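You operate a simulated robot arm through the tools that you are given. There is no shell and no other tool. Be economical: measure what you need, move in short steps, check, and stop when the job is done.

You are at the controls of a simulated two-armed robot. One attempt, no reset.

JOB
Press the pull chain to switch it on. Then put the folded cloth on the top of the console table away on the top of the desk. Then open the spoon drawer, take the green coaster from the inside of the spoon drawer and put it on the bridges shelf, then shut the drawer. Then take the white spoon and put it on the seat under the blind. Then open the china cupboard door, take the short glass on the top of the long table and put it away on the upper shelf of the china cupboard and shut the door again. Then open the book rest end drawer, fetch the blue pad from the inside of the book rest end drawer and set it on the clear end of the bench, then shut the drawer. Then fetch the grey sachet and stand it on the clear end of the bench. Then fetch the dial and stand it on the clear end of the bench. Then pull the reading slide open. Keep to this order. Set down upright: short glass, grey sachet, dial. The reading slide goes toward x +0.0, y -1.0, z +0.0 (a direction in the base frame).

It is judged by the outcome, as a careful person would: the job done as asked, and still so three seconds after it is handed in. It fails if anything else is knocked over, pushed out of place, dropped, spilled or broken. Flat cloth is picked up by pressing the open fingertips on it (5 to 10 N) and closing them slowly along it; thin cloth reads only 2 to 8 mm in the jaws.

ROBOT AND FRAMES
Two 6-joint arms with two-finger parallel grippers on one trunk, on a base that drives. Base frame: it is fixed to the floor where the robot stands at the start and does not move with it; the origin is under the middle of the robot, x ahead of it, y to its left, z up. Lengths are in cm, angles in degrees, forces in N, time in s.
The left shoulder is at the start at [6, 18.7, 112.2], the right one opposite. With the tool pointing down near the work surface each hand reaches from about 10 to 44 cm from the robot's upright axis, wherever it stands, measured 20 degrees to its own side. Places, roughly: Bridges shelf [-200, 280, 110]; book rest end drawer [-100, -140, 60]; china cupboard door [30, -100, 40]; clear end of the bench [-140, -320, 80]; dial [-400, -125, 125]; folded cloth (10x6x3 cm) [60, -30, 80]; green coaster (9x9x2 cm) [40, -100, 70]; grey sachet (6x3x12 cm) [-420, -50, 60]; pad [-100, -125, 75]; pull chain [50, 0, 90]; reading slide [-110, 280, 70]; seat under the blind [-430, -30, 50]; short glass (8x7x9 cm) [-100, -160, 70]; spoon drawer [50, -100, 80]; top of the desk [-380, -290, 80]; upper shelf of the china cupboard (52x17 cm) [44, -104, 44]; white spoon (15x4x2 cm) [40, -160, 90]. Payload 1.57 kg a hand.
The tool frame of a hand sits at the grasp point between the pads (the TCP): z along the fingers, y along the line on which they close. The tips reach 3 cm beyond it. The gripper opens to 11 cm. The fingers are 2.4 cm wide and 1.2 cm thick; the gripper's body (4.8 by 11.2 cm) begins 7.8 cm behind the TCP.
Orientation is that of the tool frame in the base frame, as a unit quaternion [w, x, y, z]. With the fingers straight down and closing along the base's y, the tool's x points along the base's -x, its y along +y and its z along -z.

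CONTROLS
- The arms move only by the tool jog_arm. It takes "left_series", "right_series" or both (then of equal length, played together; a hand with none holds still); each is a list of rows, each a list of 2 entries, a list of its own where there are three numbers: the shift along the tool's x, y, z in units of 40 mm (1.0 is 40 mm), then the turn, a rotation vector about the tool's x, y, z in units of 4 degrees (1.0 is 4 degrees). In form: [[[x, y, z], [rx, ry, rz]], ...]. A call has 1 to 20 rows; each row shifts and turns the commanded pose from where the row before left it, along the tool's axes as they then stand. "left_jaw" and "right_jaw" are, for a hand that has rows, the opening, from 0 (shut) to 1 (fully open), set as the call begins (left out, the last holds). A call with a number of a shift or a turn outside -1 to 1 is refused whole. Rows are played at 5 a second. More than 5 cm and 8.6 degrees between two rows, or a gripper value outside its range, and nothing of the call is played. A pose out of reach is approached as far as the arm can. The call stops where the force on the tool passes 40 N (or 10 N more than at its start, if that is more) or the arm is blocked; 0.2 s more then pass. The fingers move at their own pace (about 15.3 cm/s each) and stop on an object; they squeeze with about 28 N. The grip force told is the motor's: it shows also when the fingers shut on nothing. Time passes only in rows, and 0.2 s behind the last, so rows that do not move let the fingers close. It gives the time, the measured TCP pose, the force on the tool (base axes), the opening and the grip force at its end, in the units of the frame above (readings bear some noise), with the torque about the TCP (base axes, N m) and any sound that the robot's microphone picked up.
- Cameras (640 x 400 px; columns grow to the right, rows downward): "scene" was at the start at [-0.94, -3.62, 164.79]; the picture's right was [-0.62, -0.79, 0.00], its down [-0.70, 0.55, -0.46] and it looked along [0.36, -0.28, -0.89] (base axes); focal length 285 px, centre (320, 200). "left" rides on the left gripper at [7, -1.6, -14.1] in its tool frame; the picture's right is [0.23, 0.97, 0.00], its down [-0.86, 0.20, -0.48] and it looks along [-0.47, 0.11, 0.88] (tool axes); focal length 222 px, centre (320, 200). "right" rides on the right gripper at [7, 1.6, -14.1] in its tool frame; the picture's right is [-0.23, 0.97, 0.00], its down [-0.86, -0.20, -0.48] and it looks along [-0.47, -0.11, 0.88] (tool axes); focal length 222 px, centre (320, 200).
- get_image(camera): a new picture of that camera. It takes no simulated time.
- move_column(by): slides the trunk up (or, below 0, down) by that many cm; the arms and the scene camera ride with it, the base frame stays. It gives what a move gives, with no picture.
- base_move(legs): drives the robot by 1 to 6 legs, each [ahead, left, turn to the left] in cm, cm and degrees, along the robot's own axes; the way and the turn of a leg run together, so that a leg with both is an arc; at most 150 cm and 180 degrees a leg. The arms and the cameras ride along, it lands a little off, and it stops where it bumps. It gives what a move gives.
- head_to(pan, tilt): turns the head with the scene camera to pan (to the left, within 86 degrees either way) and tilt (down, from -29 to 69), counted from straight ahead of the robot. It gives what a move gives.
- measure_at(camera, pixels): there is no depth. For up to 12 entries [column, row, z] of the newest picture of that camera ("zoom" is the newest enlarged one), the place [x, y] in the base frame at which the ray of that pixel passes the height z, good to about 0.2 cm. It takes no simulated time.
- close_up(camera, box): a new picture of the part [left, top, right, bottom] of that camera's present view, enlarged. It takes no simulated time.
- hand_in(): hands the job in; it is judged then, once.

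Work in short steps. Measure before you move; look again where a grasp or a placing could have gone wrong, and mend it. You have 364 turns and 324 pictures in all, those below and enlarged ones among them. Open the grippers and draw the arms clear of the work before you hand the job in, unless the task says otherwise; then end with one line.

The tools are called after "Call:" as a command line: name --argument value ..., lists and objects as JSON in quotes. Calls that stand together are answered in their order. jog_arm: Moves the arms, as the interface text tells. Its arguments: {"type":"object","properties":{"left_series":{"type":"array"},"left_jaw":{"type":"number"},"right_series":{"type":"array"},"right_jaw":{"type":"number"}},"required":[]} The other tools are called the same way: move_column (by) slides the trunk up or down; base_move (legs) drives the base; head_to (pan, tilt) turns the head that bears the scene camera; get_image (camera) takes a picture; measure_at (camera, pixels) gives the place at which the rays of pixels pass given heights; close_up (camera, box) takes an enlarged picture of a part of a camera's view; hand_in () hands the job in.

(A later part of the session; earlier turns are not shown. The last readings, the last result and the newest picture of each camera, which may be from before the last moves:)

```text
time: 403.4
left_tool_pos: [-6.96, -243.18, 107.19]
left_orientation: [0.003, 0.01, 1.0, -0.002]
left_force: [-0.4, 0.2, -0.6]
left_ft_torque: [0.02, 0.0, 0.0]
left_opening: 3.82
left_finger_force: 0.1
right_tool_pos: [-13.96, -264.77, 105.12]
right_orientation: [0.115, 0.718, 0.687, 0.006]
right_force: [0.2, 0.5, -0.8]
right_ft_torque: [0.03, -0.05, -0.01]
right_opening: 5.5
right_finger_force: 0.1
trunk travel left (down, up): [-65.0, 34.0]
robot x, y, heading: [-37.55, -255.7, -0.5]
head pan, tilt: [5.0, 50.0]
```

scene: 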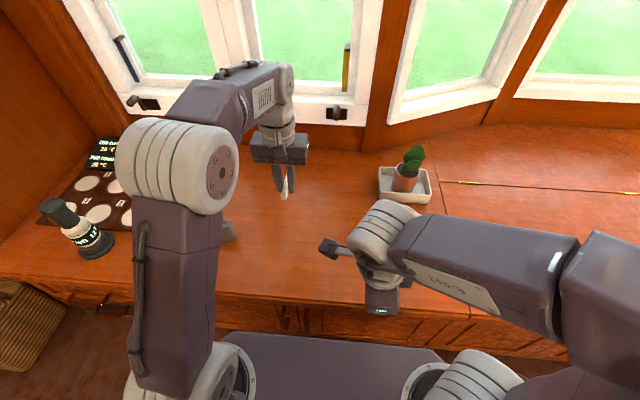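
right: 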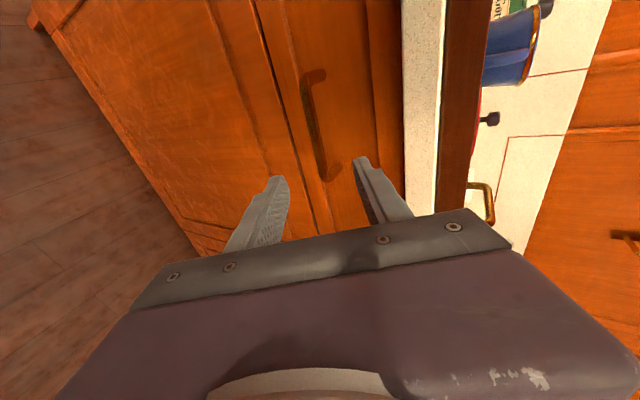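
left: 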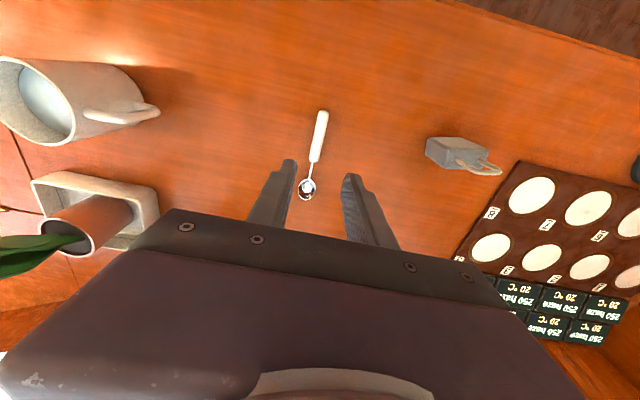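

I strafe up the aisle to stand before the china cupboard's door handle, and view it.

Call:
base_move --legs '[[6, 0, 0.5], [0, 112, 0]]'

Call:
move_column --by -15

Call:
head_to --pan 10 --tilt 50

Call:
get_image --camera "scene"

```text
time: 409.7
left_tool_pos: [-1.85, -129.9, 107.16]
left_orientation: [0.003, -0.002, 1.0, -0.002]
left_force: [0.2, 0.1, 0.2]
left_ft_torque: [-0.01, -0.02, 0.01]
left_opening: 3.85
left_finger_force: 0.0
right_tool_pos: [-8.41, -151.61, 105.08]
right_orientation: [0.115, 0.71, 0.695, 0.008]
right_force: [0.0, -0.1, -0.6]
right_ft_torque: [0.04, 0.05, 0.01]
right_opening: 5.51
right_finger_force: 0.0
trunk travel left (down, up): [-65.0, 34.0]
robot x, y, heading: [-32.62, -142.9, 0.4]
head pan, tilt: [5.0, 50.0]
```

```text
time: 411.4
left_tool_pos: [-1.93, -129.91, 92.28]
left_orientation: [0.004, -0.001, 1.0, -0.002]
left_force: [-0.1, -0.4, 0.6]
left_ft_torque: [0.0, 0.02, -0.01]
left_opening: 3.88
left_finger_force: 0.2
right_tool_pos: [-8.47, -151.64, 90.09]
right_orientation: [0.114, 0.71, 0.694, 0.009]
right_force: [-0.3, -0.5, 0.2]
right_ft_torque: [0.0, 0.01, 0.01]
right_opening: 5.49
right_finger_force: 0.1
trunk travel left (down, up): [-50.0, 49.0]
robot x, y, heading: [-32.42, -143.15, 0.5]
head pan, tilt: [5.0, 50.0]
```

```text
time: 412.1
left_tool_pos: [-1.88, -130.0, 92.21]
left_orientation: [0.003, -0.001, 1.0, -0.003]
left_force: [-0.3, 0.4, -0.7]
left_ft_torque: [0.0, 0.0, 0.0]
left_opening: 3.83
left_finger_force: 0.1
right_tool_pos: [-8.48, -151.64, 90.14]
right_orientation: [0.114, 0.711, 0.694, 0.008]
right_force: [-0.2, 0.2, 0.8]
right_ft_torque: [0.05, 0.03, -0.01]
right_opening: 5.45
right_finger_force: 0.0
trunk travel left (down, up): [-50.0, 49.0]
robot x, y, heading: [-32.41, -143.16, 0.6]
head pan, tilt: [10.0, 50.0]
```

```text
195 pictures are left
```

scene: 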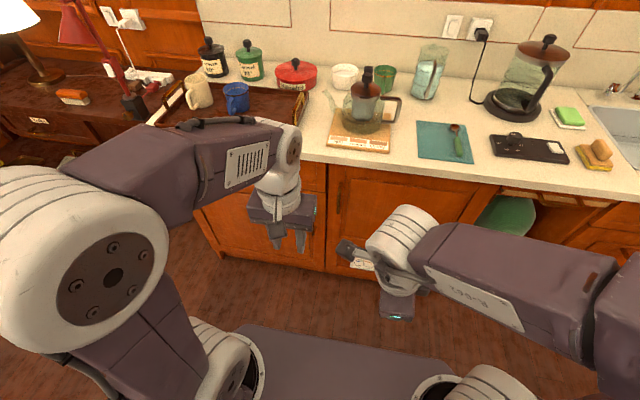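

The left hand hides the handle. I pitch it forward while extending, and look through its camera.

Call:
jog_arm --left_series '[[[-0.3, 0, 0], [0, -1, 0]], [[-0.3, 0, 0.02], [0, -1, 0]], [[-0.3, 0, 0.04], [0, -1, 0]], [[-0.29, 0, 0.07], [0, -1, 0]], [[-0.28, 0, 0.09], [0, -1, 0]], [[-0.27, 0, 0.11], [0, -1, 0]], [[-0.26, 0, 0.13], [0, -1, 0]], [[-0.25, 0, 0.15], [0, -1, 0]], [[-0.24, 0, 0.17], [0, -1, 0]], [[-0.23, 0, 0.19], [0, -1, 0]], [[-0.22, 0, 0.2], [0, -1, 0]], [[-0.2, 0, 0.22], [0, -1, 0]]]' --left_jaw 0.6

Call:
move_column --by -20

Call:
get_image --camera "left"

Call:
get_image --camera "scene"

```text
time: 414.7
left_tool_pos: [10.39, -128.96, 91.94]
left_orientation: [0.36, -0.008, 0.933, 0.013]
left_force: [0.1, -0.5, 0.3]
left_ft_torque: [-0.03, 0.0, 0.0]
left_opening: 6.62
left_finger_force: 0.1
left hand out of reach, approached as far as the arm can: row 10, 11, 12
right_tool_pos: [-8.41, -151.7, 90.17]
right_orientation: [0.114, 0.71, 0.695, 0.008]
right_force: [-0.5, -0.4, 0.3]
right_ft_torque: [-0.01, 0.0, -0.03]
right_opening: 5.5
right_finger_force: 0.1
trunk travel left (down, up): [-50.0, 49.0]
robot x, y, heading: [-32.41, -142.64, 0.4]
head pan, tilt: [10.0, 50.0]
```

```text
time: 416.9
left_tool_pos: [10.41, -128.94, 71.95]
left_orientation: [0.36, -0.008, 0.933, 0.014]
left_force: [0.4, 0.8, -0.2]
left_ft_torque: [-0.02, 0.01, 0.03]
left_opening: 6.61
left_finger_force: 0.1
right_tool_pos: [-8.49, -151.53, 70.06]
right_orientation: [0.114, 0.711, 0.694, 0.008]
right_force: [1.2, 0.9, -0.5]
right_ft_torque: [0.0, -0.02, -0.02]
right_opening: 5.49
right_finger_force: 0.0
trunk travel left (down, up): [-30.0, 69.0]
robot x, y, heading: [-32.51, -143.09, 0.5]
head pan, tilt: [10.0, 50.0]
```

```text
194 pictures are left
```

left: 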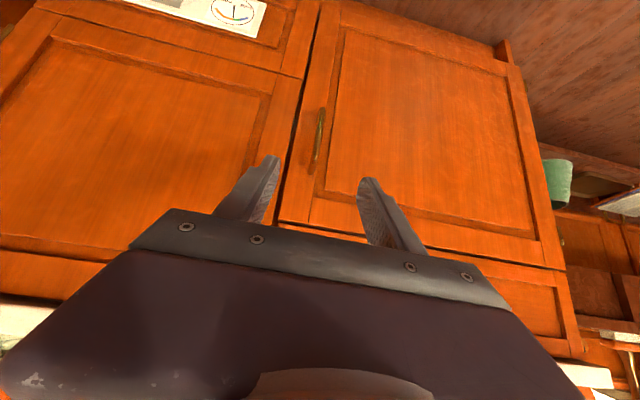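

```text
193 pictures are left
```

scene: 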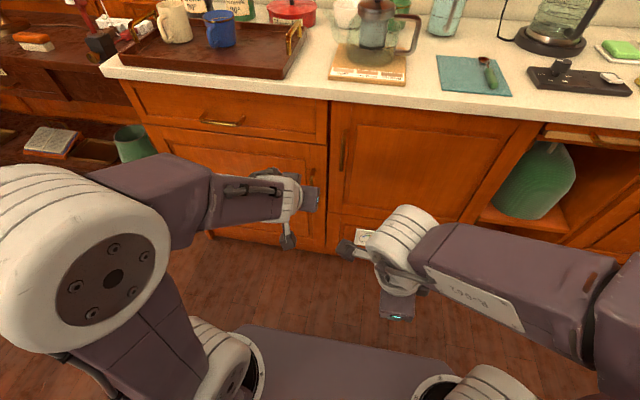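

Call:
close_up --camera "left" --box '[260, 80, 400, 200]'

Call:
measure_at --camera "left" --pixels '[[320, 112, 55], [320, 112, 58], [318, 138, 58], [318, 138, 62], [316, 165, 62], [316, 165, 66], [300, 100, 58]]'

```text
3.33 times, centred on (330, 140) of left
```

zoom: 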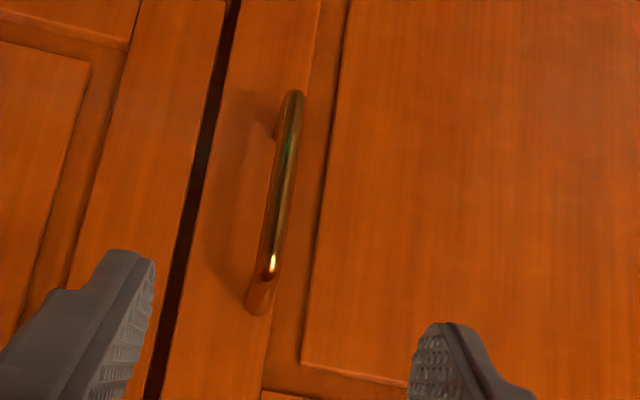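

```text
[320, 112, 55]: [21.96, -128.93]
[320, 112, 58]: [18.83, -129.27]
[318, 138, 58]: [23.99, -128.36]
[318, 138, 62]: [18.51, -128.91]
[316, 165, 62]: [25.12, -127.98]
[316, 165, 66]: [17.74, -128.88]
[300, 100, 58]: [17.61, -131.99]
```

The handle runs z 50–61 at y≈-128, bar x≈27.5. I narrow to 4.4 cm and advance along the fingers.

Call:
jog_arm --left_series '[[[-0.08, 0.05, 1], [0, 0, 0]], [[-0.08, 0.05, 1], [0, 0, 0]], [[-0.08, 0.05, 1], [0, 0, 0]], [[-0.08, 0.05, 1], [0, 0, 0]], [[-0.05, 0.05, 0.7], [0, 0, 0]]]' --left_jaw 0.4

Call:
close_up --camera "left" --box '[240, 60, 400, 240]'

```text
time: 418.1
left_tool_pos: [24.09, -127.2, 58.94]
left_orientation: [0.359, -0.01, 0.933, 0.014]
left_force: [-0.4, -1.1, 0.6]
left_ft_torque: [0.03, 0.01, -0.01]
left_opening: 4.39
left_finger_force: 0.1
right_tool_pos: [-8.42, -151.59, 70.11]
right_orientation: [0.114, 0.711, 0.694, 0.008]
right_force: [-0.4, -0.4, -0.6]
right_ft_torque: [0.0, -0.02, 0.0]
right_opening: 5.49
right_finger_force: 0.0
trunk travel left (down, up): [-30.0, 69.0]
robot x, y, heading: [-32.42, -143.34, 0.7]
head pan, tilt: [10.0, 50.0]
```

```text
2.22 times, centred on (320, 150) of left
```

zoom: 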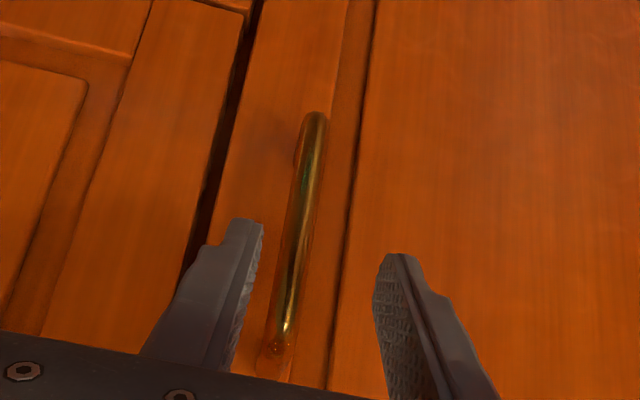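

Nearly straddling; I shift 0.5 cm right, go 3.5 cm further and close.

Call:
jog_arm --left_series '[[[0, -0.13, 0.5], [0, 0, 0]], [[0, 0, 0.4], [0, 0, 0]]]'

Call:
jog_arm --left_series '[[[0, 0, 0], [0, 0, 0]], [[0, 0, 0], [0, 0, 0]], [[0, 0, 0], [0, 0, 0]], [[0, 0, 0], [0, 0, 0]]]' --left_jaw 0

Call:
close_up --camera "left" --box '[240, 60, 400, 240]'

```text
time: 418.7
left_tool_pos: [26.63, -127.88, 56.21]
left_orientation: [0.36, -0.009, 0.933, 0.014]
left_force: [-0.8, 1.3, -0.1]
left_ft_torque: [0.0, 0.02, -0.01]
left_opening: 4.4
left_finger_force: 0.0
right_tool_pos: [-8.38, -151.46, 70.23]
right_orientation: [0.114, 0.711, 0.694, 0.007]
right_force: [-0.1, 0.2, 0.4]
right_ft_torque: [0.02, -0.01, 0.01]
right_opening: 5.48
right_finger_force: 0.1
trunk travel left (down, up): [-30.0, 69.0]
robot x, y, heading: [-32.52, -143.03, 0.4]
head pan, tilt: [10.0, 50.0]
```

```text
time: 419.7
left_tool_pos: [26.57, -128.19, 56.28]
left_orientation: [0.358, -0.006, 0.933, 0.014]
left_force: [-2.5, -32.5, -4.1]
left_ft_torque: [-1.54, -0.17, -0.34]
left_opening: 1.35
left_finger_force: 30.0
right_tool_pos: [-8.48, -151.84, 70.02]
right_orientation: [0.114, 0.711, 0.694, 0.008]
right_force: [0.3, 0.2, 1.1]
right_ft_torque: [-0.01, 0.0, 0.02]
right_opening: 5.5
right_finger_force: 0.0
trunk travel left (down, up): [-30.0, 69.0]
robot x, y, heading: [-32.12, -143.14, 0.6]
head pan, tilt: [10.0, 50.0]
```

```text
2.22 times, centred on (320, 150) of left
```

zoom: 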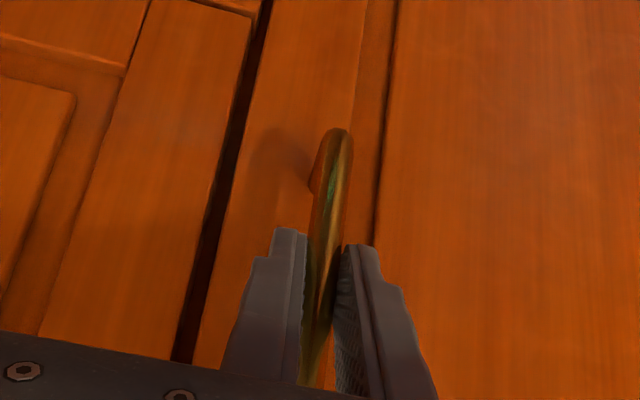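

Held (1.35 cm). I relieve the side force and pull the door open along its arc (hinge on the left).

Call:
jog_arm --left_series '[[[0, -0.1, 0], [0, 0, 0]], [[0.37, 0.01, -0.336], [0, 0, 0]], [[0.37, 0.03, -0.336], [0, 0, 0]], [[0.37, 0.05, -0.336], [0, 0, 0]], [[0.37, 0.07, -0.336], [0, 0, 0]], [[0.37, 0.09, -0.336], [0, 0, 0]], [[0.37, 0.11, -0.336], [0, 0, 0]]]'

Call:
get_image --camera "scene"

```text
time: 420.9
left_tool_pos: [18.49, -126.98, 56.4]
left_orientation: [0.36, -0.018, 0.933, 0.019]
left_force: [2.4, 10.0, -4.7]
left_ft_torque: [-0.93, 0.4, 0.27]
left_opening: 1.32
left_finger_force: 29.6
left hand out of reach, approached as far as the arm can: row 6
right_tool_pos: [-8.36, -151.32, 70.1]
right_orientation: [0.114, 0.709, 0.696, 0.008]
right_force: [0.6, 0.4, -0.5]
right_ft_torque: [-0.01, 0.0, 0.01]
right_opening: 5.52
right_finger_force: 0.1
trunk travel left (down, up): [-30.0, 69.0]
robot x, y, heading: [-32.27, -143.1, 0.8]
head pan, tilt: [10.0, 50.0]
stopped in row 6 (left hand): the force on the tool passed its limit at 45 N (the readings are from after the stop); the commanded pose is now the measured one
```

```text
189 pictures are left
```

scene: 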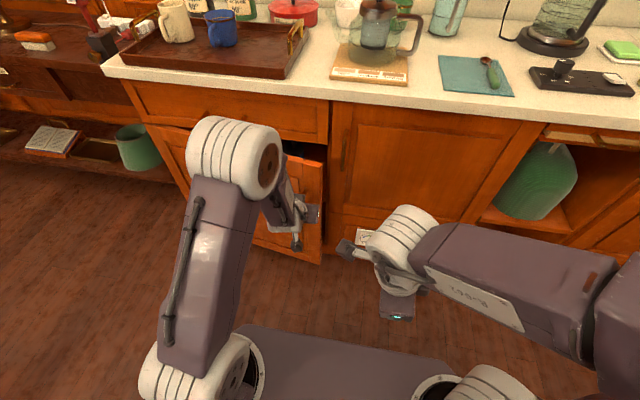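

The door is ajar 9 cm. I pull further by backing the base 9 cm with a slight left shift.

Call:
base_move --legs '[[-9, 2.5, 0]]'

Call:
get_image --camera "scene"

```text
time: 422.1
left_tool_pos: [10.41, -124.55, 56.3]
left_orientation: [0.36, -0.022, 0.933, 0.019]
left_force: [1.2, 5.0, -4.0]
left_ft_torque: [-1.03, -0.1, 0.25]
left_opening: 1.28
left_finger_force: 29.7
right_tool_pos: [-16.41, -149.22, 70.07]
right_orientation: [0.114, 0.709, 0.696, 0.007]
right_force: [1.1, -0.2, 0.6]
right_ft_torque: [0.01, 0.0, -0.02]
right_opening: 5.52
right_finger_force: 0.1
trunk travel left (down, up): [-30.0, 69.0]
robot x, y, heading: [-40.28, -140.88, 0.8]
head pan, tilt: [10.0, 50.0]
stopped in leg 1: the force on the tool passed its limit at 43 N (the readings are from after the stop); the commanded pose is now the measured one
```

```text
188 pictures are left
```

scene: 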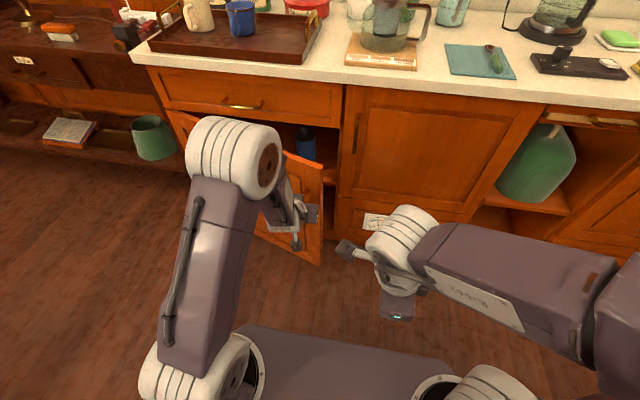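

The door stands about 20° open. I release, bring the left hand round the door's edge upright, to push the inner face leftward.

Call:
jog_arm --left_series '[[[0, 0, 0], [0, 0, 0]], [[0, 0, 0], [0, 0, 0]], [[0.2, -0.1, -0.6], [0, 0, 0]], [[0.4, -0.5, -0.5], [0, 1, 0]], [[0.3, -0.8, -0.3], [0, 1, 0]], [[0.1, -0.8, -0.2], [0, 1, 0]], [[0, -0.8, 0], [0, 1, 0]], [[0, -0.6, 0], [0, 1, 0]], [[0, 0, 0], [0, 1, 0]], [[0, 0, 0], [0, 1, 0]], [[0, 0, 0], [0, 1, 0]], [[0, 0, 0], [0, 1, 0]], [[0, 0, 0], [0, 1, 0]]]' --left_jaw 0.4

Call:
get_image --camera "scene"

```text
time: 424.9
left_tool_pos: [3.99, -139.36, 58.31]
left_orientation: [0.021, -0.027, 0.999, 0.01]
left_force: [0.8, -0.2, -0.2]
left_ft_torque: [-0.04, 0.0, 0.02]
left_opening: 4.4
left_finger_force: 0.1
right_tool_pos: [-16.35, -149.07, 70.13]
right_orientation: [0.113, 0.709, 0.696, 0.008]
right_force: [0.4, 0.3, -0.4]
right_ft_torque: [0.0, 0.0, -0.02]
right_opening: 5.48
right_finger_force: 0.0
trunk travel left (down, up): [-30.0, 69.0]
robot x, y, heading: [-40.51, -140.8, 0.7]
head pan, tilt: [10.0, 50.0]
```

```text
187 pictures are left
```

scene: 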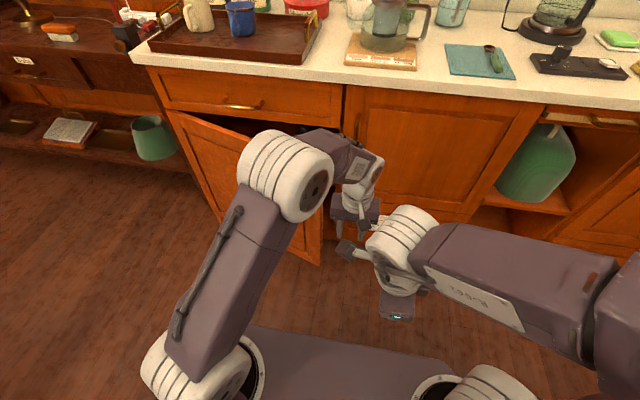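

I raise the trunk while keeping the left hand low, close its jaws and move it behind the door's edge.

Call:
move_column --by 15

Call:
jog_arm --left_series '[[[0, 0, 0.9], [0, 0.6, 0]], [[0, 0, 0.9], [0.6, 0, 0]], [[0, 0, 0.9], [0, 0, 0.7]], [[-0.9, 0, 0], [0, 0, 0]], [[-0.9, 0, 0], [0, 0, 0]], [[-0.9, 0, 0], [0, 0, 0]], [[-0.6, 0, 0], [0, 0, 0]]]' --left_jaw 0

Call:
get_image --camera "scene"

Call:
get_image --camera "left"

```text
time: 426.6
left_tool_pos: [3.99, -139.35, 73.31]
left_orientation: [0.021, -0.026, 0.999, 0.011]
left_force: [0.1, -0.8, -0.5]
left_ft_torque: [-0.03, 0.02, 0.0]
left_opening: 4.41
left_finger_force: 0.0
right_tool_pos: [-16.37, -149.18, 85.14]
right_orientation: [0.114, 0.709, 0.696, 0.007]
right_force: [0.3, 0.1, 1.0]
right_ft_torque: [-0.01, 0.01, -0.01]
right_opening: 5.5
right_finger_force: 0.0
trunk travel left (down, up): [-45.0, 54.0]
robot x, y, heading: [-40.27, -141.0, 1.1]
head pan, tilt: [10.0, 50.0]
```

```text
time: 428.2
left_tool_pos: [16.3, -138.82, 62.64]
left_orientation: [0.0, -0.002, 1.0, -0.009]
left_force: [0.1, 0.0, -0.2]
left_ft_torque: [0.01, -0.01, 0.01]
left_opening: 0.02
left_finger_force: 21.3
left hand out of reach, approached as far as the arm can: row 7
right_tool_pos: [-16.53, -149.09, 85.13]
right_orientation: [0.115, 0.708, 0.697, 0.008]
right_force: [-0.3, 0.4, -0.4]
right_ft_torque: [0.02, 0.01, 0.0]
right_opening: 5.51
right_finger_force: 0.0
trunk travel left (down, up): [-45.0, 54.0]
robot x, y, heading: [-40.6, -141.09, 0.6]
head pan, tilt: [10.0, 50.0]
```

```text
186 pictures are left
```

scene: 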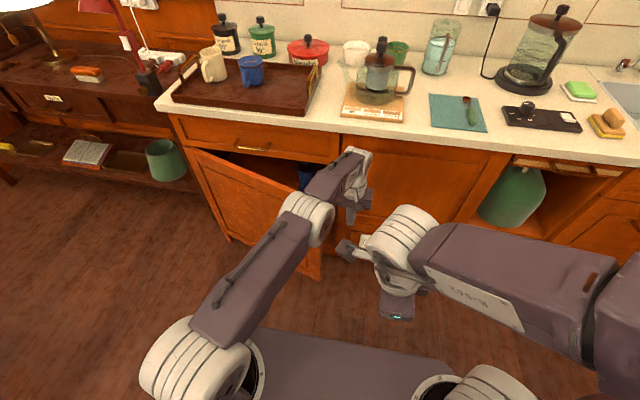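

```text
185 pictures are left
```

left: 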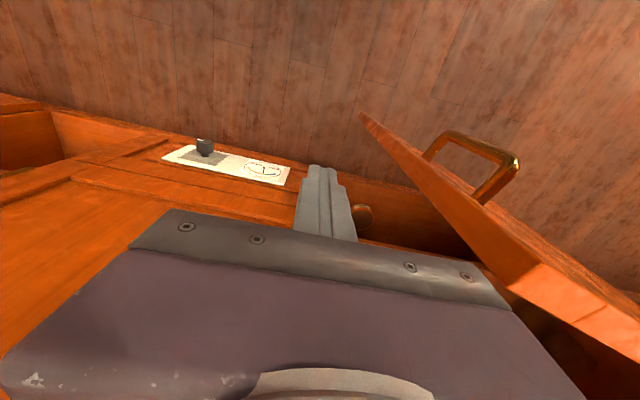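

The hand stands to the right of the door's free edge. I move it behind the edge, then sweep out along the opening arc.

Call:
jog_arm --left_series '[[[0, 0.85, 0], [0, 0, 0]], [[0, 0.85, 0], [0, 0, 0]], [[0, 0.85, 0], [0, 0, 0]], [[0, 0.85, 0], [0, 0, 0]], [[0.6, 0.45, 0], [0, 0, 0]], [[0.6, 0.45, 0], [0, 0, 0]], [[0.6, 0.45, 0], [0, 0, 0]], [[0.6, 0.5, 0], [0, 0, 0]], [[0.6, 0.5, 0], [0, 0, 0]], [[0.6, 0.5, 0], [0, 0, 0]]]'

Call:
get_image --camera "scene"

```text
time: 429.0
left_tool_pos: [16.35, -131.54, 62.57]
left_orientation: [-0.001, 0.001, 1.0, -0.016]
left_force: [-2.4, -8.0, 3.4]
left_ft_torque: [0.59, -0.12, 0.12]
left_opening: 0.01
left_finger_force: 21.3
right_tool_pos: [-16.49, -149.14, 85.14]
right_orientation: [0.115, 0.71, 0.695, 0.008]
right_force: [1.0, 0.6, 0.8]
right_ft_torque: [-0.05, 0.03, -0.03]
right_opening: 5.5
right_finger_force: 0.0
trunk travel left (down, up): [-45.0, 54.0]
robot x, y, heading: [-40.4, -140.85, 1.1]
head pan, tilt: [10.0, 50.0]
stopped in row 3 (left hand): the force on the tool passed its limit at 60 N (the readings are from after the stop); the commanded pose is now the measured one
```

```text
184 pictures are left
```

scene: 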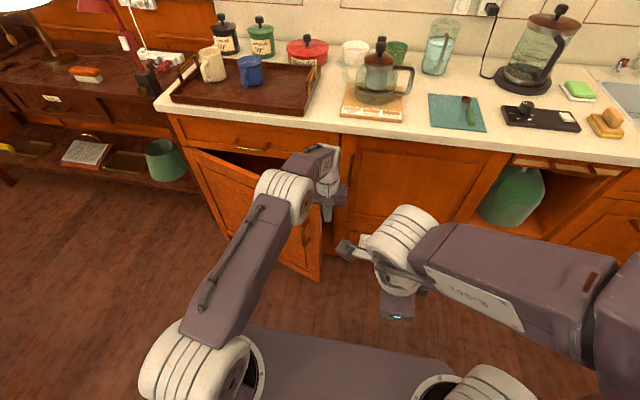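

Call:
get_image --camera "left"

Call:
close_up --camera "scene" --box '[180, 110, 420, 290]'

```text
183 pictures are left
```

left: 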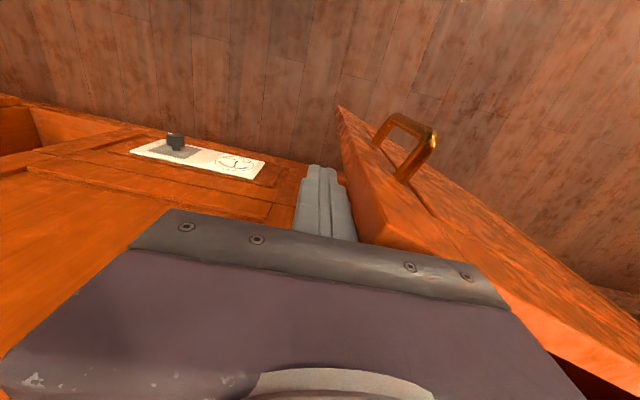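

```text
2.22 times, centred on (300, 200) of scene
```

zoom: 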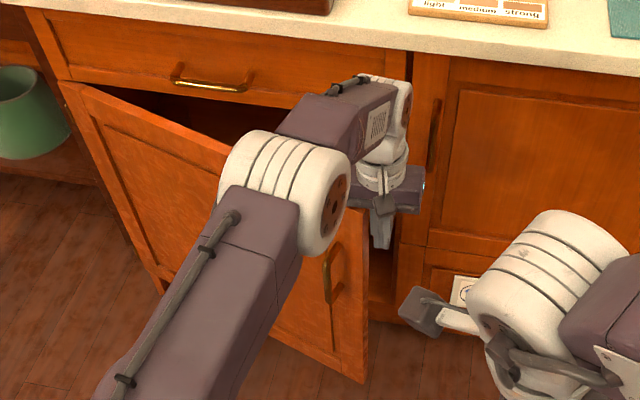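

The wide gripper body hits the door's edge. I raise the hand 5 cm so only the fingers reach below the door's top, and sweep again.

Call:
jog_arm --left_series '[[[0, -0.4, 0], [0, 0, 0]], [[0, 0, -0.6], [0, 0, 0]], [[0, 0, -0.6], [0, 0, 0]], [[0, 0.5, 0], [0, 0, 0]], [[0, 0.6, 0], [0, 0, 0]], [[0, 0.6, 0], [0, 0, 0]], [[0, 0.5, 0], [0, 0, 0]]]'

Call:
get_image --camera "left"

```text
time: 430.1
left_tool_pos: [16.09, -131.31, 67.36]
left_orientation: [-0.004, 0.003, 1.0, -0.024]
left_force: [-2.4, -10.0, 4.2]
left_ft_torque: [0.28, -0.04, 0.13]
left_opening: 0.0
left_finger_force: 21.3
right_tool_pos: [-16.55, -149.34, 85.07]
right_orientation: [0.114, 0.711, 0.694, 0.007]
right_force: [-0.1, 0.5, 0.5]
right_ft_torque: [-0.04, 0.05, -0.03]
right_opening: 5.49
right_finger_force: 0.0
trunk travel left (down, up): [-45.0, 54.0]
robot x, y, heading: [-40.7, -140.78, 0.6]
head pan, tilt: [10.0, 50.0]
stopped in row 5 (left hand): the force on the tool passed its limit at 53 N (the readings are from after the stop); the commanded pose is now the measured one
```

```text
181 pictures are left
```

left: 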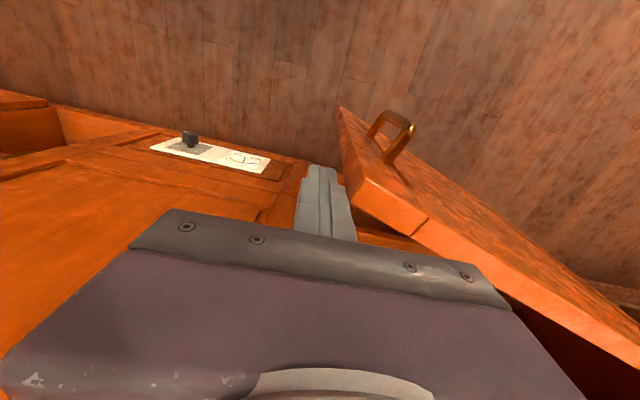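

The fingers meet the edge itself; I need to be ~4 cm deeper. I shift off, drive 5 cm forward, and move behind the edge.

Call:
jog_arm --left_series '[[[0, -0.4, 0], [0, 0, 0]], [[0, 0, 0], [0, 0, 0]]]'

Call:
base_move --legs '[[5, 0, 0]]'

Call:
jog_arm --left_series '[[[0, 0.5, 0], [0, 0, 0]], [[0, 0.5, 0], [0, 0, 0]], [[0, 0.5, 0], [0, 0, 0]]]'

Call:
get_image --camera "left"

```text
time: 430.7
left_tool_pos: [16.02, -132.82, 67.36]
left_orientation: [-0.004, 0.002, 1.0, -0.023]
left_force: [0.0, 0.3, -0.1]
left_ft_torque: [0.01, 0.0, 0.01]
left_opening: 0.0
left_finger_force: 21.3
right_tool_pos: [-16.5, -149.33, 85.07]
right_orientation: [0.114, 0.711, 0.694, 0.007]
right_force: [0.1, 0.3, 0.0]
right_ft_torque: [-0.03, -0.01, 0.0]
right_opening: 5.5
right_finger_force: 0.1
trunk travel left (down, up): [-45.0, 54.0]
robot x, y, heading: [-40.42, -140.43, 0.5]
head pan, tilt: [10.0, 50.0]
```

```text
time: 431.6
left_tool_pos: [21.17, -132.8, 67.22]
left_orientation: [-0.004, 0.001, 1.0, -0.022]
left_force: [0.0, 0.8, -1.3]
left_ft_torque: [0.02, 0.03, -0.01]
left_opening: 0.01
left_finger_force: 21.2
right_tool_pos: [-11.38, -149.28, 85.07]
right_orientation: [0.114, 0.71, 0.695, 0.007]
right_force: [0.3, 0.2, -0.5]
right_ft_torque: [0.03, 0.04, -0.02]
right_opening: 5.49
right_finger_force: 0.0
trunk travel left (down, up): [-45.0, 54.0]
robot x, y, heading: [-35.34, -140.68, 0.6]
head pan, tilt: [10.0, 50.0]
```

```text
time: 432.4
left_tool_pos: [21.0, -126.72, 67.19]
left_orientation: [-0.004, 0.001, 1.0, -0.023]
left_force: [0.0, 0.0, 0.6]
left_ft_torque: [-0.03, -0.02, -0.01]
left_opening: 0.0
left_finger_force: 21.0
right_tool_pos: [-11.47, -149.22, 85.17]
right_orientation: [0.114, 0.711, 0.694, 0.008]
right_force: [0.5, 0.0, 0.0]
right_ft_torque: [-0.03, -0.01, -0.01]
right_opening: 5.5
right_finger_force: 0.0
trunk travel left (down, up): [-45.0, 54.0]
robot x, y, heading: [-35.21, -141.06, 0.9]
head pan, tilt: [10.0, 50.0]
```

```text
180 pictures are left
```

left: 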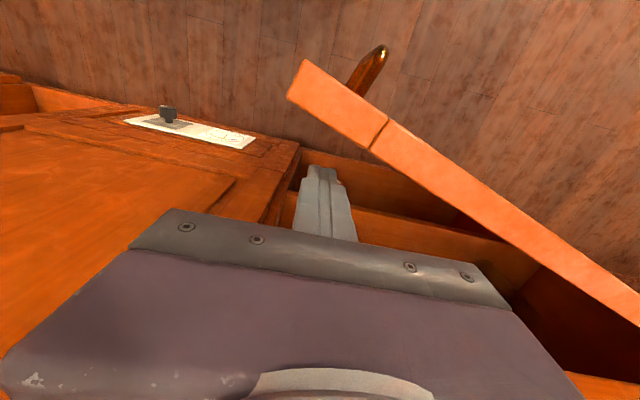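

Now behind the edge. I sweep outward along the arc.

Call:
jog_arm --left_series '[[[0.6, 0.15, 0], [0, 0, 0]], [[0.6, 0.15, 0], [0, 0, 0]], [[0.6, 0.25, 0], [0, 0, 0]], [[0.6, 0.3, 0], [0, 0, 0]], [[0.6, 0.35, 0], [0, 0, 0]], [[0.6, 0.4, 0], [0, 0, 0]], [[0.6, 0.5, 0], [0, 0, 0]], [[0.6, 0.5, 0], [0, 0, 0]]]'

Call:
get_image --camera "scene"

```text
time: 434.2
left_tool_pos: [1.85, -116.31, 66.97]
left_orientation: [-0.003, 0.002, 1.0, -0.023]
left_force: [0.3, 0.4, 0.9]
left_ft_torque: [0.0, 0.02, -0.01]
left_opening: 0.01
left_finger_force: 20.9
right_tool_pos: [-11.38, -149.24, 85.21]
right_orientation: [0.113, 0.711, 0.694, 0.008]
right_force: [0.2, 0.1, 0.1]
right_ft_torque: [-0.02, 0.01, 0.01]
right_opening: 5.48
right_finger_force: 0.1
trunk travel left (down, up): [-45.0, 54.0]
robot x, y, heading: [-35.53, -140.76, 0.6]
head pan, tilt: [10.0, 50.0]
```

```text
179 pictures are left
```

scene: 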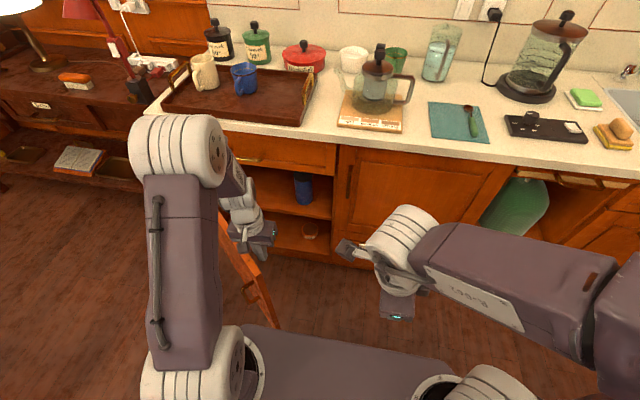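

The door is over halfway open. I push it further left.

Call:
jog_arm --left_series '[[[0.2, 0.7, 0], [0, 0, 0]], [[0.2, 0.7, 0], [0, 0, 0]], [[0.2, 0.7, 0], [0, 0, 0]], [[0.2, 0.7, 0], [0, 0, 0]], [[0.2, 0.7, 0], [0, 0, 0]], [[0, 0.7, 0], [0, 0, 0]]]'

Call:
get_image --camera "scene"

```text
time: 435.6
left_tool_pos: [-2.07, -99.1, 66.23]
left_orientation: [-0.003, 0.001, 1.0, -0.023]
left_force: [0.8, 0.5, 0.2]
left_ft_torque: [-0.01, 0.0, 0.0]
left_opening: 0.0
left_finger_force: 21.8
right_tool_pos: [-11.35, -149.11, 85.17]
right_orientation: [0.115, 0.711, 0.694, 0.008]
right_force: [0.0, 1.0, -0.3]
right_ft_torque: [0.0, -0.04, -0.01]
right_opening: 5.49
right_finger_force: 0.0
trunk travel left (down, up): [-45.0, 54.0]
robot x, y, heading: [-35.33, -140.76, 0.6]
head pan, tilt: [10.0, 50.0]
```

```text
178 pictures are left
```

scene: 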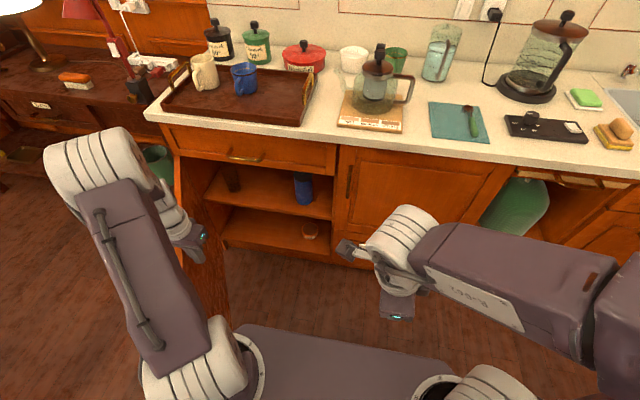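

The door is wide open. On the upper shelf, the middle between a brown and a blue cup is free. I measure it.

Call:
close_up --camera "scene" --box '[180, 140, 360, 260]'

Call:
measure_at --camera "scene" --pixels '[[265, 208, 44], [325, 218, 44], [210, 198, 44], [303, 200, 44], [303, 178, 54], [262, 195, 44], [232, 190, 44], [262, 180, 44]]'

```text
3.33 times, centred on (270, 200) of scene
```

zoom: 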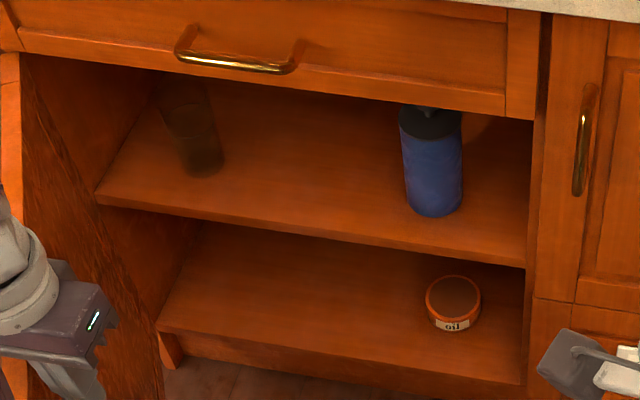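

```text
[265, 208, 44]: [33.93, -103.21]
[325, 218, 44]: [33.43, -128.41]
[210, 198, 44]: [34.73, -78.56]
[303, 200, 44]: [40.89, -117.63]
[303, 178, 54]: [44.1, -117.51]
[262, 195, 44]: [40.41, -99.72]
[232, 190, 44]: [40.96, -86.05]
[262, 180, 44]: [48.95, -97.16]
```

Target spot: (41,-102) on the shelf (z≈44). Now I raise the arms and go for the glass: I back out, turn around and look at the long table.

Call:
jog_arm --left_series '[[[0, -0.4, -1], [0, 0, 0]], [[0, -0.5, -1], [0, 0, 0]], [[0, -0.5, -1], [0, 0, 0]], [[0, -0.8, -0.5], [0, 0, 0]], [[0, -0.9, 0], [0, 0, 0]], [[0, -0.9, 0], [0, 0, 0]], [[0, -0.9, 0], [0, 0, 0]], [[0, -0.9, 0], [0, 0, 0]]]'

Call:
move_column --by 25

Call:
base_move --legs '[[10, -20, 0], [0, 0, -180]]'

Call:
head_to --pan 0 --tilt 50

Call:
get_image --camera "scene"

```text
time: 437.4
left_tool_pos: [-2.21, -122.1, 81.0]
left_orientation: [-0.003, 0.001, 1.0, -0.021]
left_force: [0.0, -0.3, -0.5]
left_ft_torque: [0.02, 0.01, 0.01]
left_opening: 0.0
left_finger_force: 21.3
right_tool_pos: [-11.5, -149.29, 85.03]
right_orientation: [0.114, 0.711, 0.694, 0.008]
right_force: [0.5, -0.1, 0.9]
right_ft_torque: [0.04, -0.03, 0.01]
right_opening: 5.51
right_finger_force: 0.0
trunk travel left (down, up): [-45.0, 54.0]
robot x, y, heading: [-35.51, -140.5, 0.6]
head pan, tilt: [10.0, 50.0]
```

```text
time: 440.0
left_tool_pos: [-2.15, -122.17, 106.05]
left_orientation: [-0.004, 0.002, 1.0, -0.023]
left_force: [-1.0, -0.1, -0.8]
left_ft_torque: [-0.04, -0.03, 0.0]
left_opening: 0.0
left_finger_force: 21.6
right_tool_pos: [-11.49, -149.17, 110.18]
right_orientation: [0.114, 0.711, 0.694, 0.008]
right_force: [-0.1, -1.0, 0.8]
right_ft_torque: [-0.01, -0.02, 0.01]
right_opening: 5.51
right_finger_force: 0.0
trunk travel left (down, up): [-70.0, 29.0]
robot x, y, heading: [-35.29, -140.78, 0.7]
head pan, tilt: [10.0, 50.0]
```

```text
time: 449.1
left_tool_pos: [-58.27, -179.41, 105.91]
left_orientation: [-0.023, 1.0, -0.004, 0.003]
left_force: [-0.3, 0.2, 1.0]
left_ft_torque: [-0.02, 0.02, -0.02]
left_opening: 0.02
left_finger_force: 21.4
right_tool_pos: [-48.82, -152.33, 110.19]
right_orientation: [-0.007, -0.692, 0.712, 0.115]
right_force: [0.5, 0.2, 0.6]
right_ft_torque: [-0.01, 0.0, -0.01]
right_opening: 5.51
right_finger_force: 0.1
trunk travel left (down, up): [-70.0, 29.0]
robot x, y, heading: [-24.69, -161.01, -179.8]
head pan, tilt: [10.0, 50.0]
```

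```text
time: 449.8
left_tool_pos: [-58.21, -179.51, 105.98]
left_orientation: [-0.023, 1.0, -0.005, 0.003]
left_force: [-0.6, 0.4, 0.4]
left_ft_torque: [-0.02, 0.01, 0.0]
left_opening: 0.01
left_finger_force: 21.7
right_tool_pos: [-48.82, -152.36, 110.15]
right_orientation: [-0.007, -0.693, 0.712, 0.115]
right_force: [0.0, 0.4, -0.4]
right_ft_torque: [0.01, 0.01, 0.01]
right_opening: 5.47
right_finger_force: 0.0
trunk travel left (down, up): [-70.0, 29.0]
robot x, y, heading: [-24.56, -160.62, -179.8]
head pan, tilt: [0.0, 50.0]
```

```text
176 pictures are left
```

scene: 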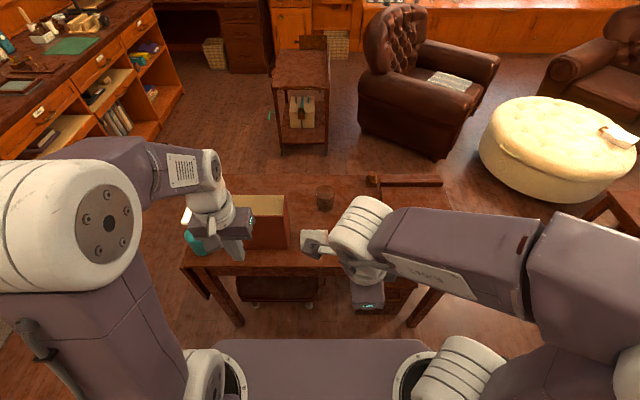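

The short glass stands at about (325,197), right of the box. I enlarge and measure.

Call:
close_up --camera "scene" --box '[230, 150, 450, 290]'

Call:
measure_at --camera "scene" --pixels '[[325, 207, 70], [325, 207, 73], [325, 187, 80], [316, 190, 80], [335, 190, 80], [290, 266, 70], [290, 266, 73], [288, 240, 70], [240, 322, 0], [408, 324, 0]]'

```text
2.86 times, centred on (340, 220) of scene
```

zoom: 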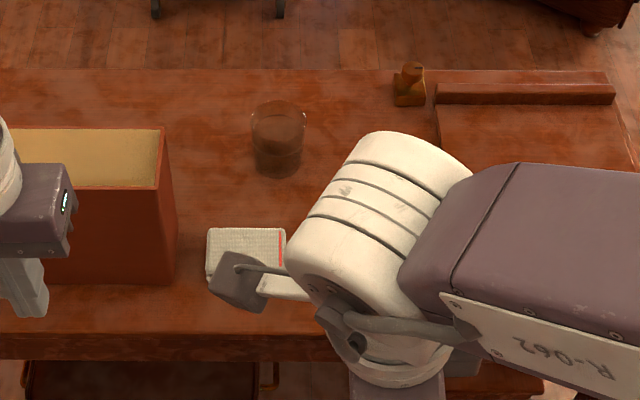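

```text
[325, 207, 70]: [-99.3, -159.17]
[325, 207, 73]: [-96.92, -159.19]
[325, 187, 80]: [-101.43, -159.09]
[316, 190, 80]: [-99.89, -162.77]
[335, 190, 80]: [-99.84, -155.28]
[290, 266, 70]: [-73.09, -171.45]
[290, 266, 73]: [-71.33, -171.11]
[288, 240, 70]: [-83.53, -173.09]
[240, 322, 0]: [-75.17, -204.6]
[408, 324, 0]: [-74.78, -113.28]
```

Glass centre ≈ (-99,-159), 8 cm wide, table z≈75. I move up to the table so the left hand faces it, and pitch the hand 44°.

Call:
base_move --legs '[[18, -19, 0]]'

Call:
jog_arm --left_series '[[[-0.2, 0, 0], [0, -1, 0]], [[-0.2, 0, 0.02], [0, -1, 0]], [[-0.2, 0, 0.04], [0, -1, 0]], [[-0.19, 0, 0.05], [0, -1, 0]], [[-0.18, 0, 0.07], [0, -1, 0]], [[-0.17, 0, 0.09], [0, -1, 0]], [[-0.16, 0, 0.1], [0, -1, 0]], [[-0.15, 0, 0.12], [0, -1, 0]], [[0, 0, 0], [0, -1, 0]], [[0, 0, 0], [0, -1, 0]], [[0, 0, 0], [0, -1, 0]], [[0, 0, 0], [0, -1, 0]]]' --left_jaw 1

Call:
move_column --by -8

Call:
get_image --camera "left"

Call:
get_image --camera "scene"

```text
time: 451.7
left_tool_pos: [-76.2, -160.54, 105.99]
left_orientation: [-0.023, 1.0, -0.007, 0.004]
left_force: [0.1, 0.4, 0.2]
left_ft_torque: [-0.01, 0.0, -0.01]
left_opening: 0.0
left_finger_force: 21.6
right_tool_pos: [-66.54, -133.56, 110.11]
right_orientation: [-0.007, -0.69, 0.714, 0.115]
right_force: [0.2, 0.3, -0.9]
right_ft_torque: [-0.01, 0.0, -0.01]
right_opening: 5.49
right_finger_force: 0.2
trunk travel left (down, up): [-70.0, 29.0]
robot x, y, heading: [-42.9, -142.15, -179.7]
head pan, tilt: [0.0, 50.0]
```

```text
time: 454.3
left_tool_pos: [-82.57, -158.91, 105.87]
left_orientation: [-0.055, 0.957, -0.009, -0.283]
left_force: [0.3, -0.6, -0.2]
left_ft_torque: [-0.04, -0.02, 0.0]
left_opening: 10.99
left_finger_force: 0.0
left hand out of reach, approached as far as the arm can: row 8, 9, 10, 11, 12
right_tool_pos: [-66.57, -133.58, 110.09]
right_orientation: [-0.007, -0.69, 0.715, 0.114]
right_force: [-1.1, -0.3, 0.5]
right_ft_torque: [0.01, 0.05, -0.02]
right_opening: 5.5
right_finger_force: 0.1
trunk travel left (down, up): [-70.0, 29.0]
robot x, y, heading: [-42.62, -142.31, -180.0]
head pan, tilt: [0.0, 50.0]
```

```text
time: 455.4
left_tool_pos: [-82.5, -158.98, 97.88]
left_orientation: [-0.055, 0.957, -0.009, -0.283]
left_force: [0.2, -0.5, 0.2]
left_ft_torque: [0.0, 0.0, -0.02]
left_opening: 11.01
left_finger_force: 0.0
right_tool_pos: [-66.58, -133.51, 102.17]
right_orientation: [-0.008, -0.69, 0.715, 0.114]
right_force: [-0.1, -0.4, 0.3]
right_ft_torque: [-0.04, 0.0, 0.02]
right_opening: 5.5
right_finger_force: 0.1
trunk travel left (down, up): [-62.0, 37.0]
robot x, y, heading: [-42.53, -142.41, -180.1]
head pan, tilt: [0.0, 50.0]
```

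```text
174 pictures are left
```

left: 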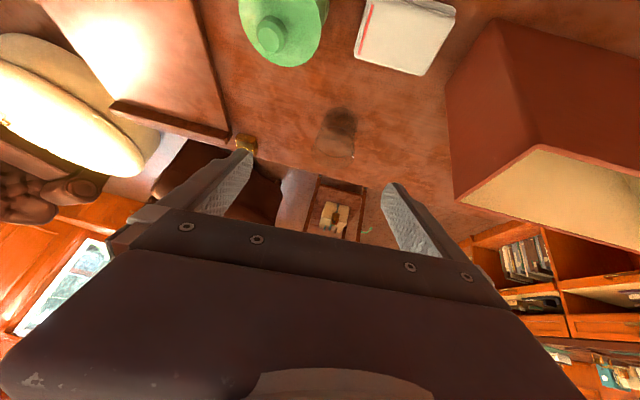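

```text
173 pictures are left
```

scene: 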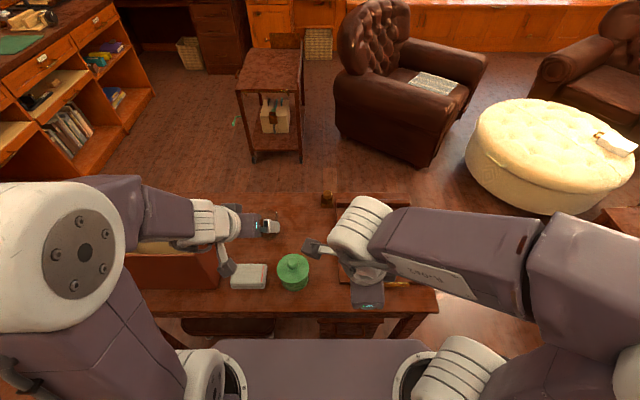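

Tilt is 33° with a slight roll. I extend 8 cm forward, fix the roll and pitch further.

Call:
jog_arm --left_series '[[[-0.56, 0, 0.36], [-0.8, 0, 0]], [[-0.56, 0, 0.36], [-0.8, 0, 0]], [[-0.56, 0, 0.36], [0, -1, 0]], [[0, 0, 0], [0, -1, 0]], [[0, 0, 0], [0, -1, 0]], [[0, 0, 0], [0, -1, 0]]]'

Call:
get_image --camera "left"

```text
time: 456.8
left_tool_pos: [-88.35, -158.55, 97.76]
left_orientation: [-0.001, 0.91, 0.007, -0.415]
left_force: [0.4, 1.0, -0.7]
left_ft_torque: [0.02, -0.02, -0.03]
left_opening: 11.03
left_finger_force: 0.0
left hand out of reach, approached as far as the arm can: row 2
right_tool_pos: [-66.58, -133.5, 102.06]
right_orientation: [-0.006, -0.69, 0.715, 0.114]
right_force: [-0.4, -0.2, 0.2]
right_ft_torque: [0.04, -0.02, -0.02]
right_opening: 5.52
right_finger_force: 0.0
trunk travel left (down, up): [-62.0, 37.0]
robot x, y, heading: [-42.81, -141.9, -180.3]
head pan, tilt: [0.0, 50.0]
```

```text
172 pictures are left
```

left: 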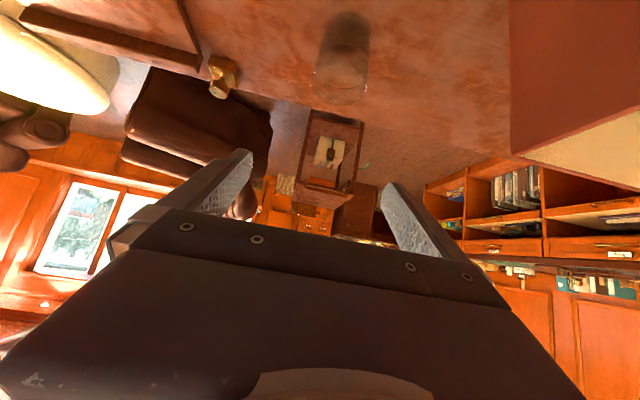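

Tilt is now 49°, roll fine. I measure the glass (base near (345,25), rim near (340,80)).

Call:
measure_at --camera "left" --pixels '[[345, 25, 75], [340, 78, 84], [316, 75, 84], [366, 85, 84], [322, 25, 76], [370, 25, 76], [510, 100, 84]]'

Call:
close_up --camera "left" --box '[280, 0, 420, 110]'

```text
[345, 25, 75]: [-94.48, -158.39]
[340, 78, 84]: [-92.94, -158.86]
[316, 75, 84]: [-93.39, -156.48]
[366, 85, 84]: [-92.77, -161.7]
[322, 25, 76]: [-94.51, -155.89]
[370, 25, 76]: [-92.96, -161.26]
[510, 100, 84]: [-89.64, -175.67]
```

```text
3.64 times, centred on (350, 55) of left
```

zoom: 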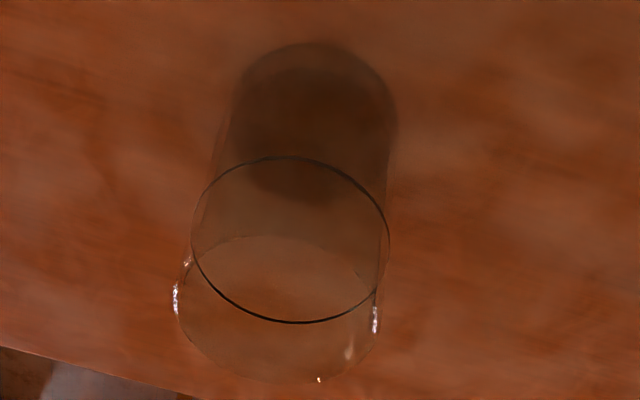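

Call:
measure_at --camera "left" --pixels '[[341.8, 66, 75], [338.5, 84, 84], [310, 84, 84], [367, 86, 84], [315, 66, 75], [368, 66, 75]]'

```text
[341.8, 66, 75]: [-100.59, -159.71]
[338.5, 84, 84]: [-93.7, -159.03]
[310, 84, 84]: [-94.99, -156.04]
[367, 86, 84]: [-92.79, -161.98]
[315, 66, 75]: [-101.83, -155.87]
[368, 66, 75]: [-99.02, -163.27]
```

The base circle measures centre (-100.5,-159.6). I approach in two stages, fingers passing on both sides.

Call:
jog_arm --left_series '[[[0.3, 0.06, 0.8], [0, 0, 0]], [[0.3, 0.06, 0.8], [0, 0, 0]], [[0.3, 0.06, 0.8], [0, 0, 0]], [[0.3, 0.06, 0.8], [0, 0, 0]]]'

Call:
get_image --camera "left"

Call:
close_up --camera "scene" --box '[130, 170, 330, 300]'

```text
time: 457.8
left_tool_pos: [-95.16, -159.56, 85.64]
left_orientation: [-0.001, 0.91, 0.007, -0.414]
left_force: [-0.1, 0.1, -0.5]
left_ft_torque: [-0.02, -0.01, 0.07]
left_opening: 10.98
left_finger_force: 0.2
right_tool_pos: [-66.68, -133.56, 102.08]
right_orientation: [-0.006, -0.691, 0.714, 0.114]
right_force: [0.4, 0.5, -0.8]
right_ft_torque: [-0.02, 0.01, 0.01]
right_opening: 5.49
right_finger_force: 0.1
trunk travel left (down, up): [-62.0, 37.0]
robot x, y, heading: [-42.59, -142.19, -179.9]
head pan, tilt: [0.0, 50.0]
```

```text
170 pictures are left
```

left: 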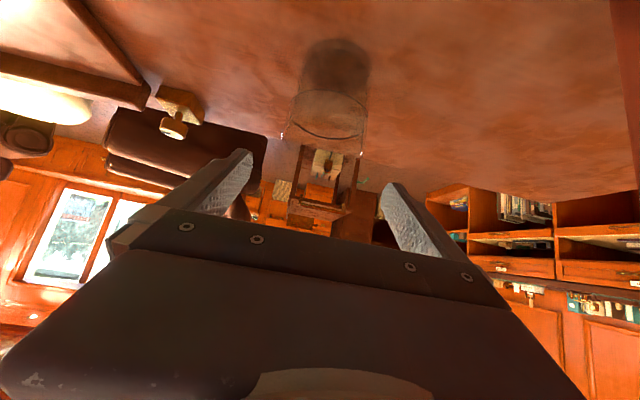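

```text
3.08 times, centred on (230, 235) of scene
```

zoom: 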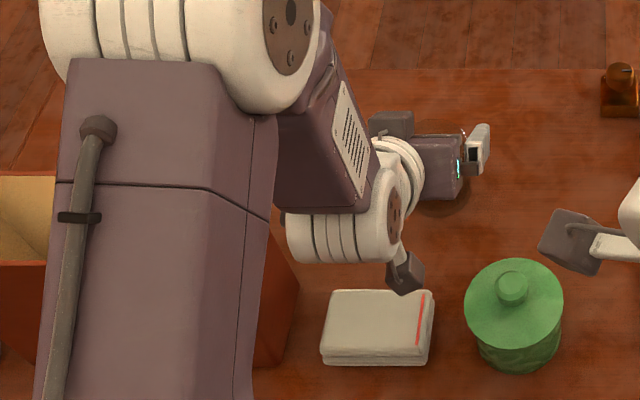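

Call:
measure_at --camera "scene" --pixels '[[278, 265, 80], [293, 262, 83], [250, 272, 78], [262, 258, 85], [256, 260, 85]]'

```text
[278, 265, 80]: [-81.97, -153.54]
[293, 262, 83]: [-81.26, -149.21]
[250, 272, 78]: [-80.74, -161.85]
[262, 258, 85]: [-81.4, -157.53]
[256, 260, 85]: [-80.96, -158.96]
```

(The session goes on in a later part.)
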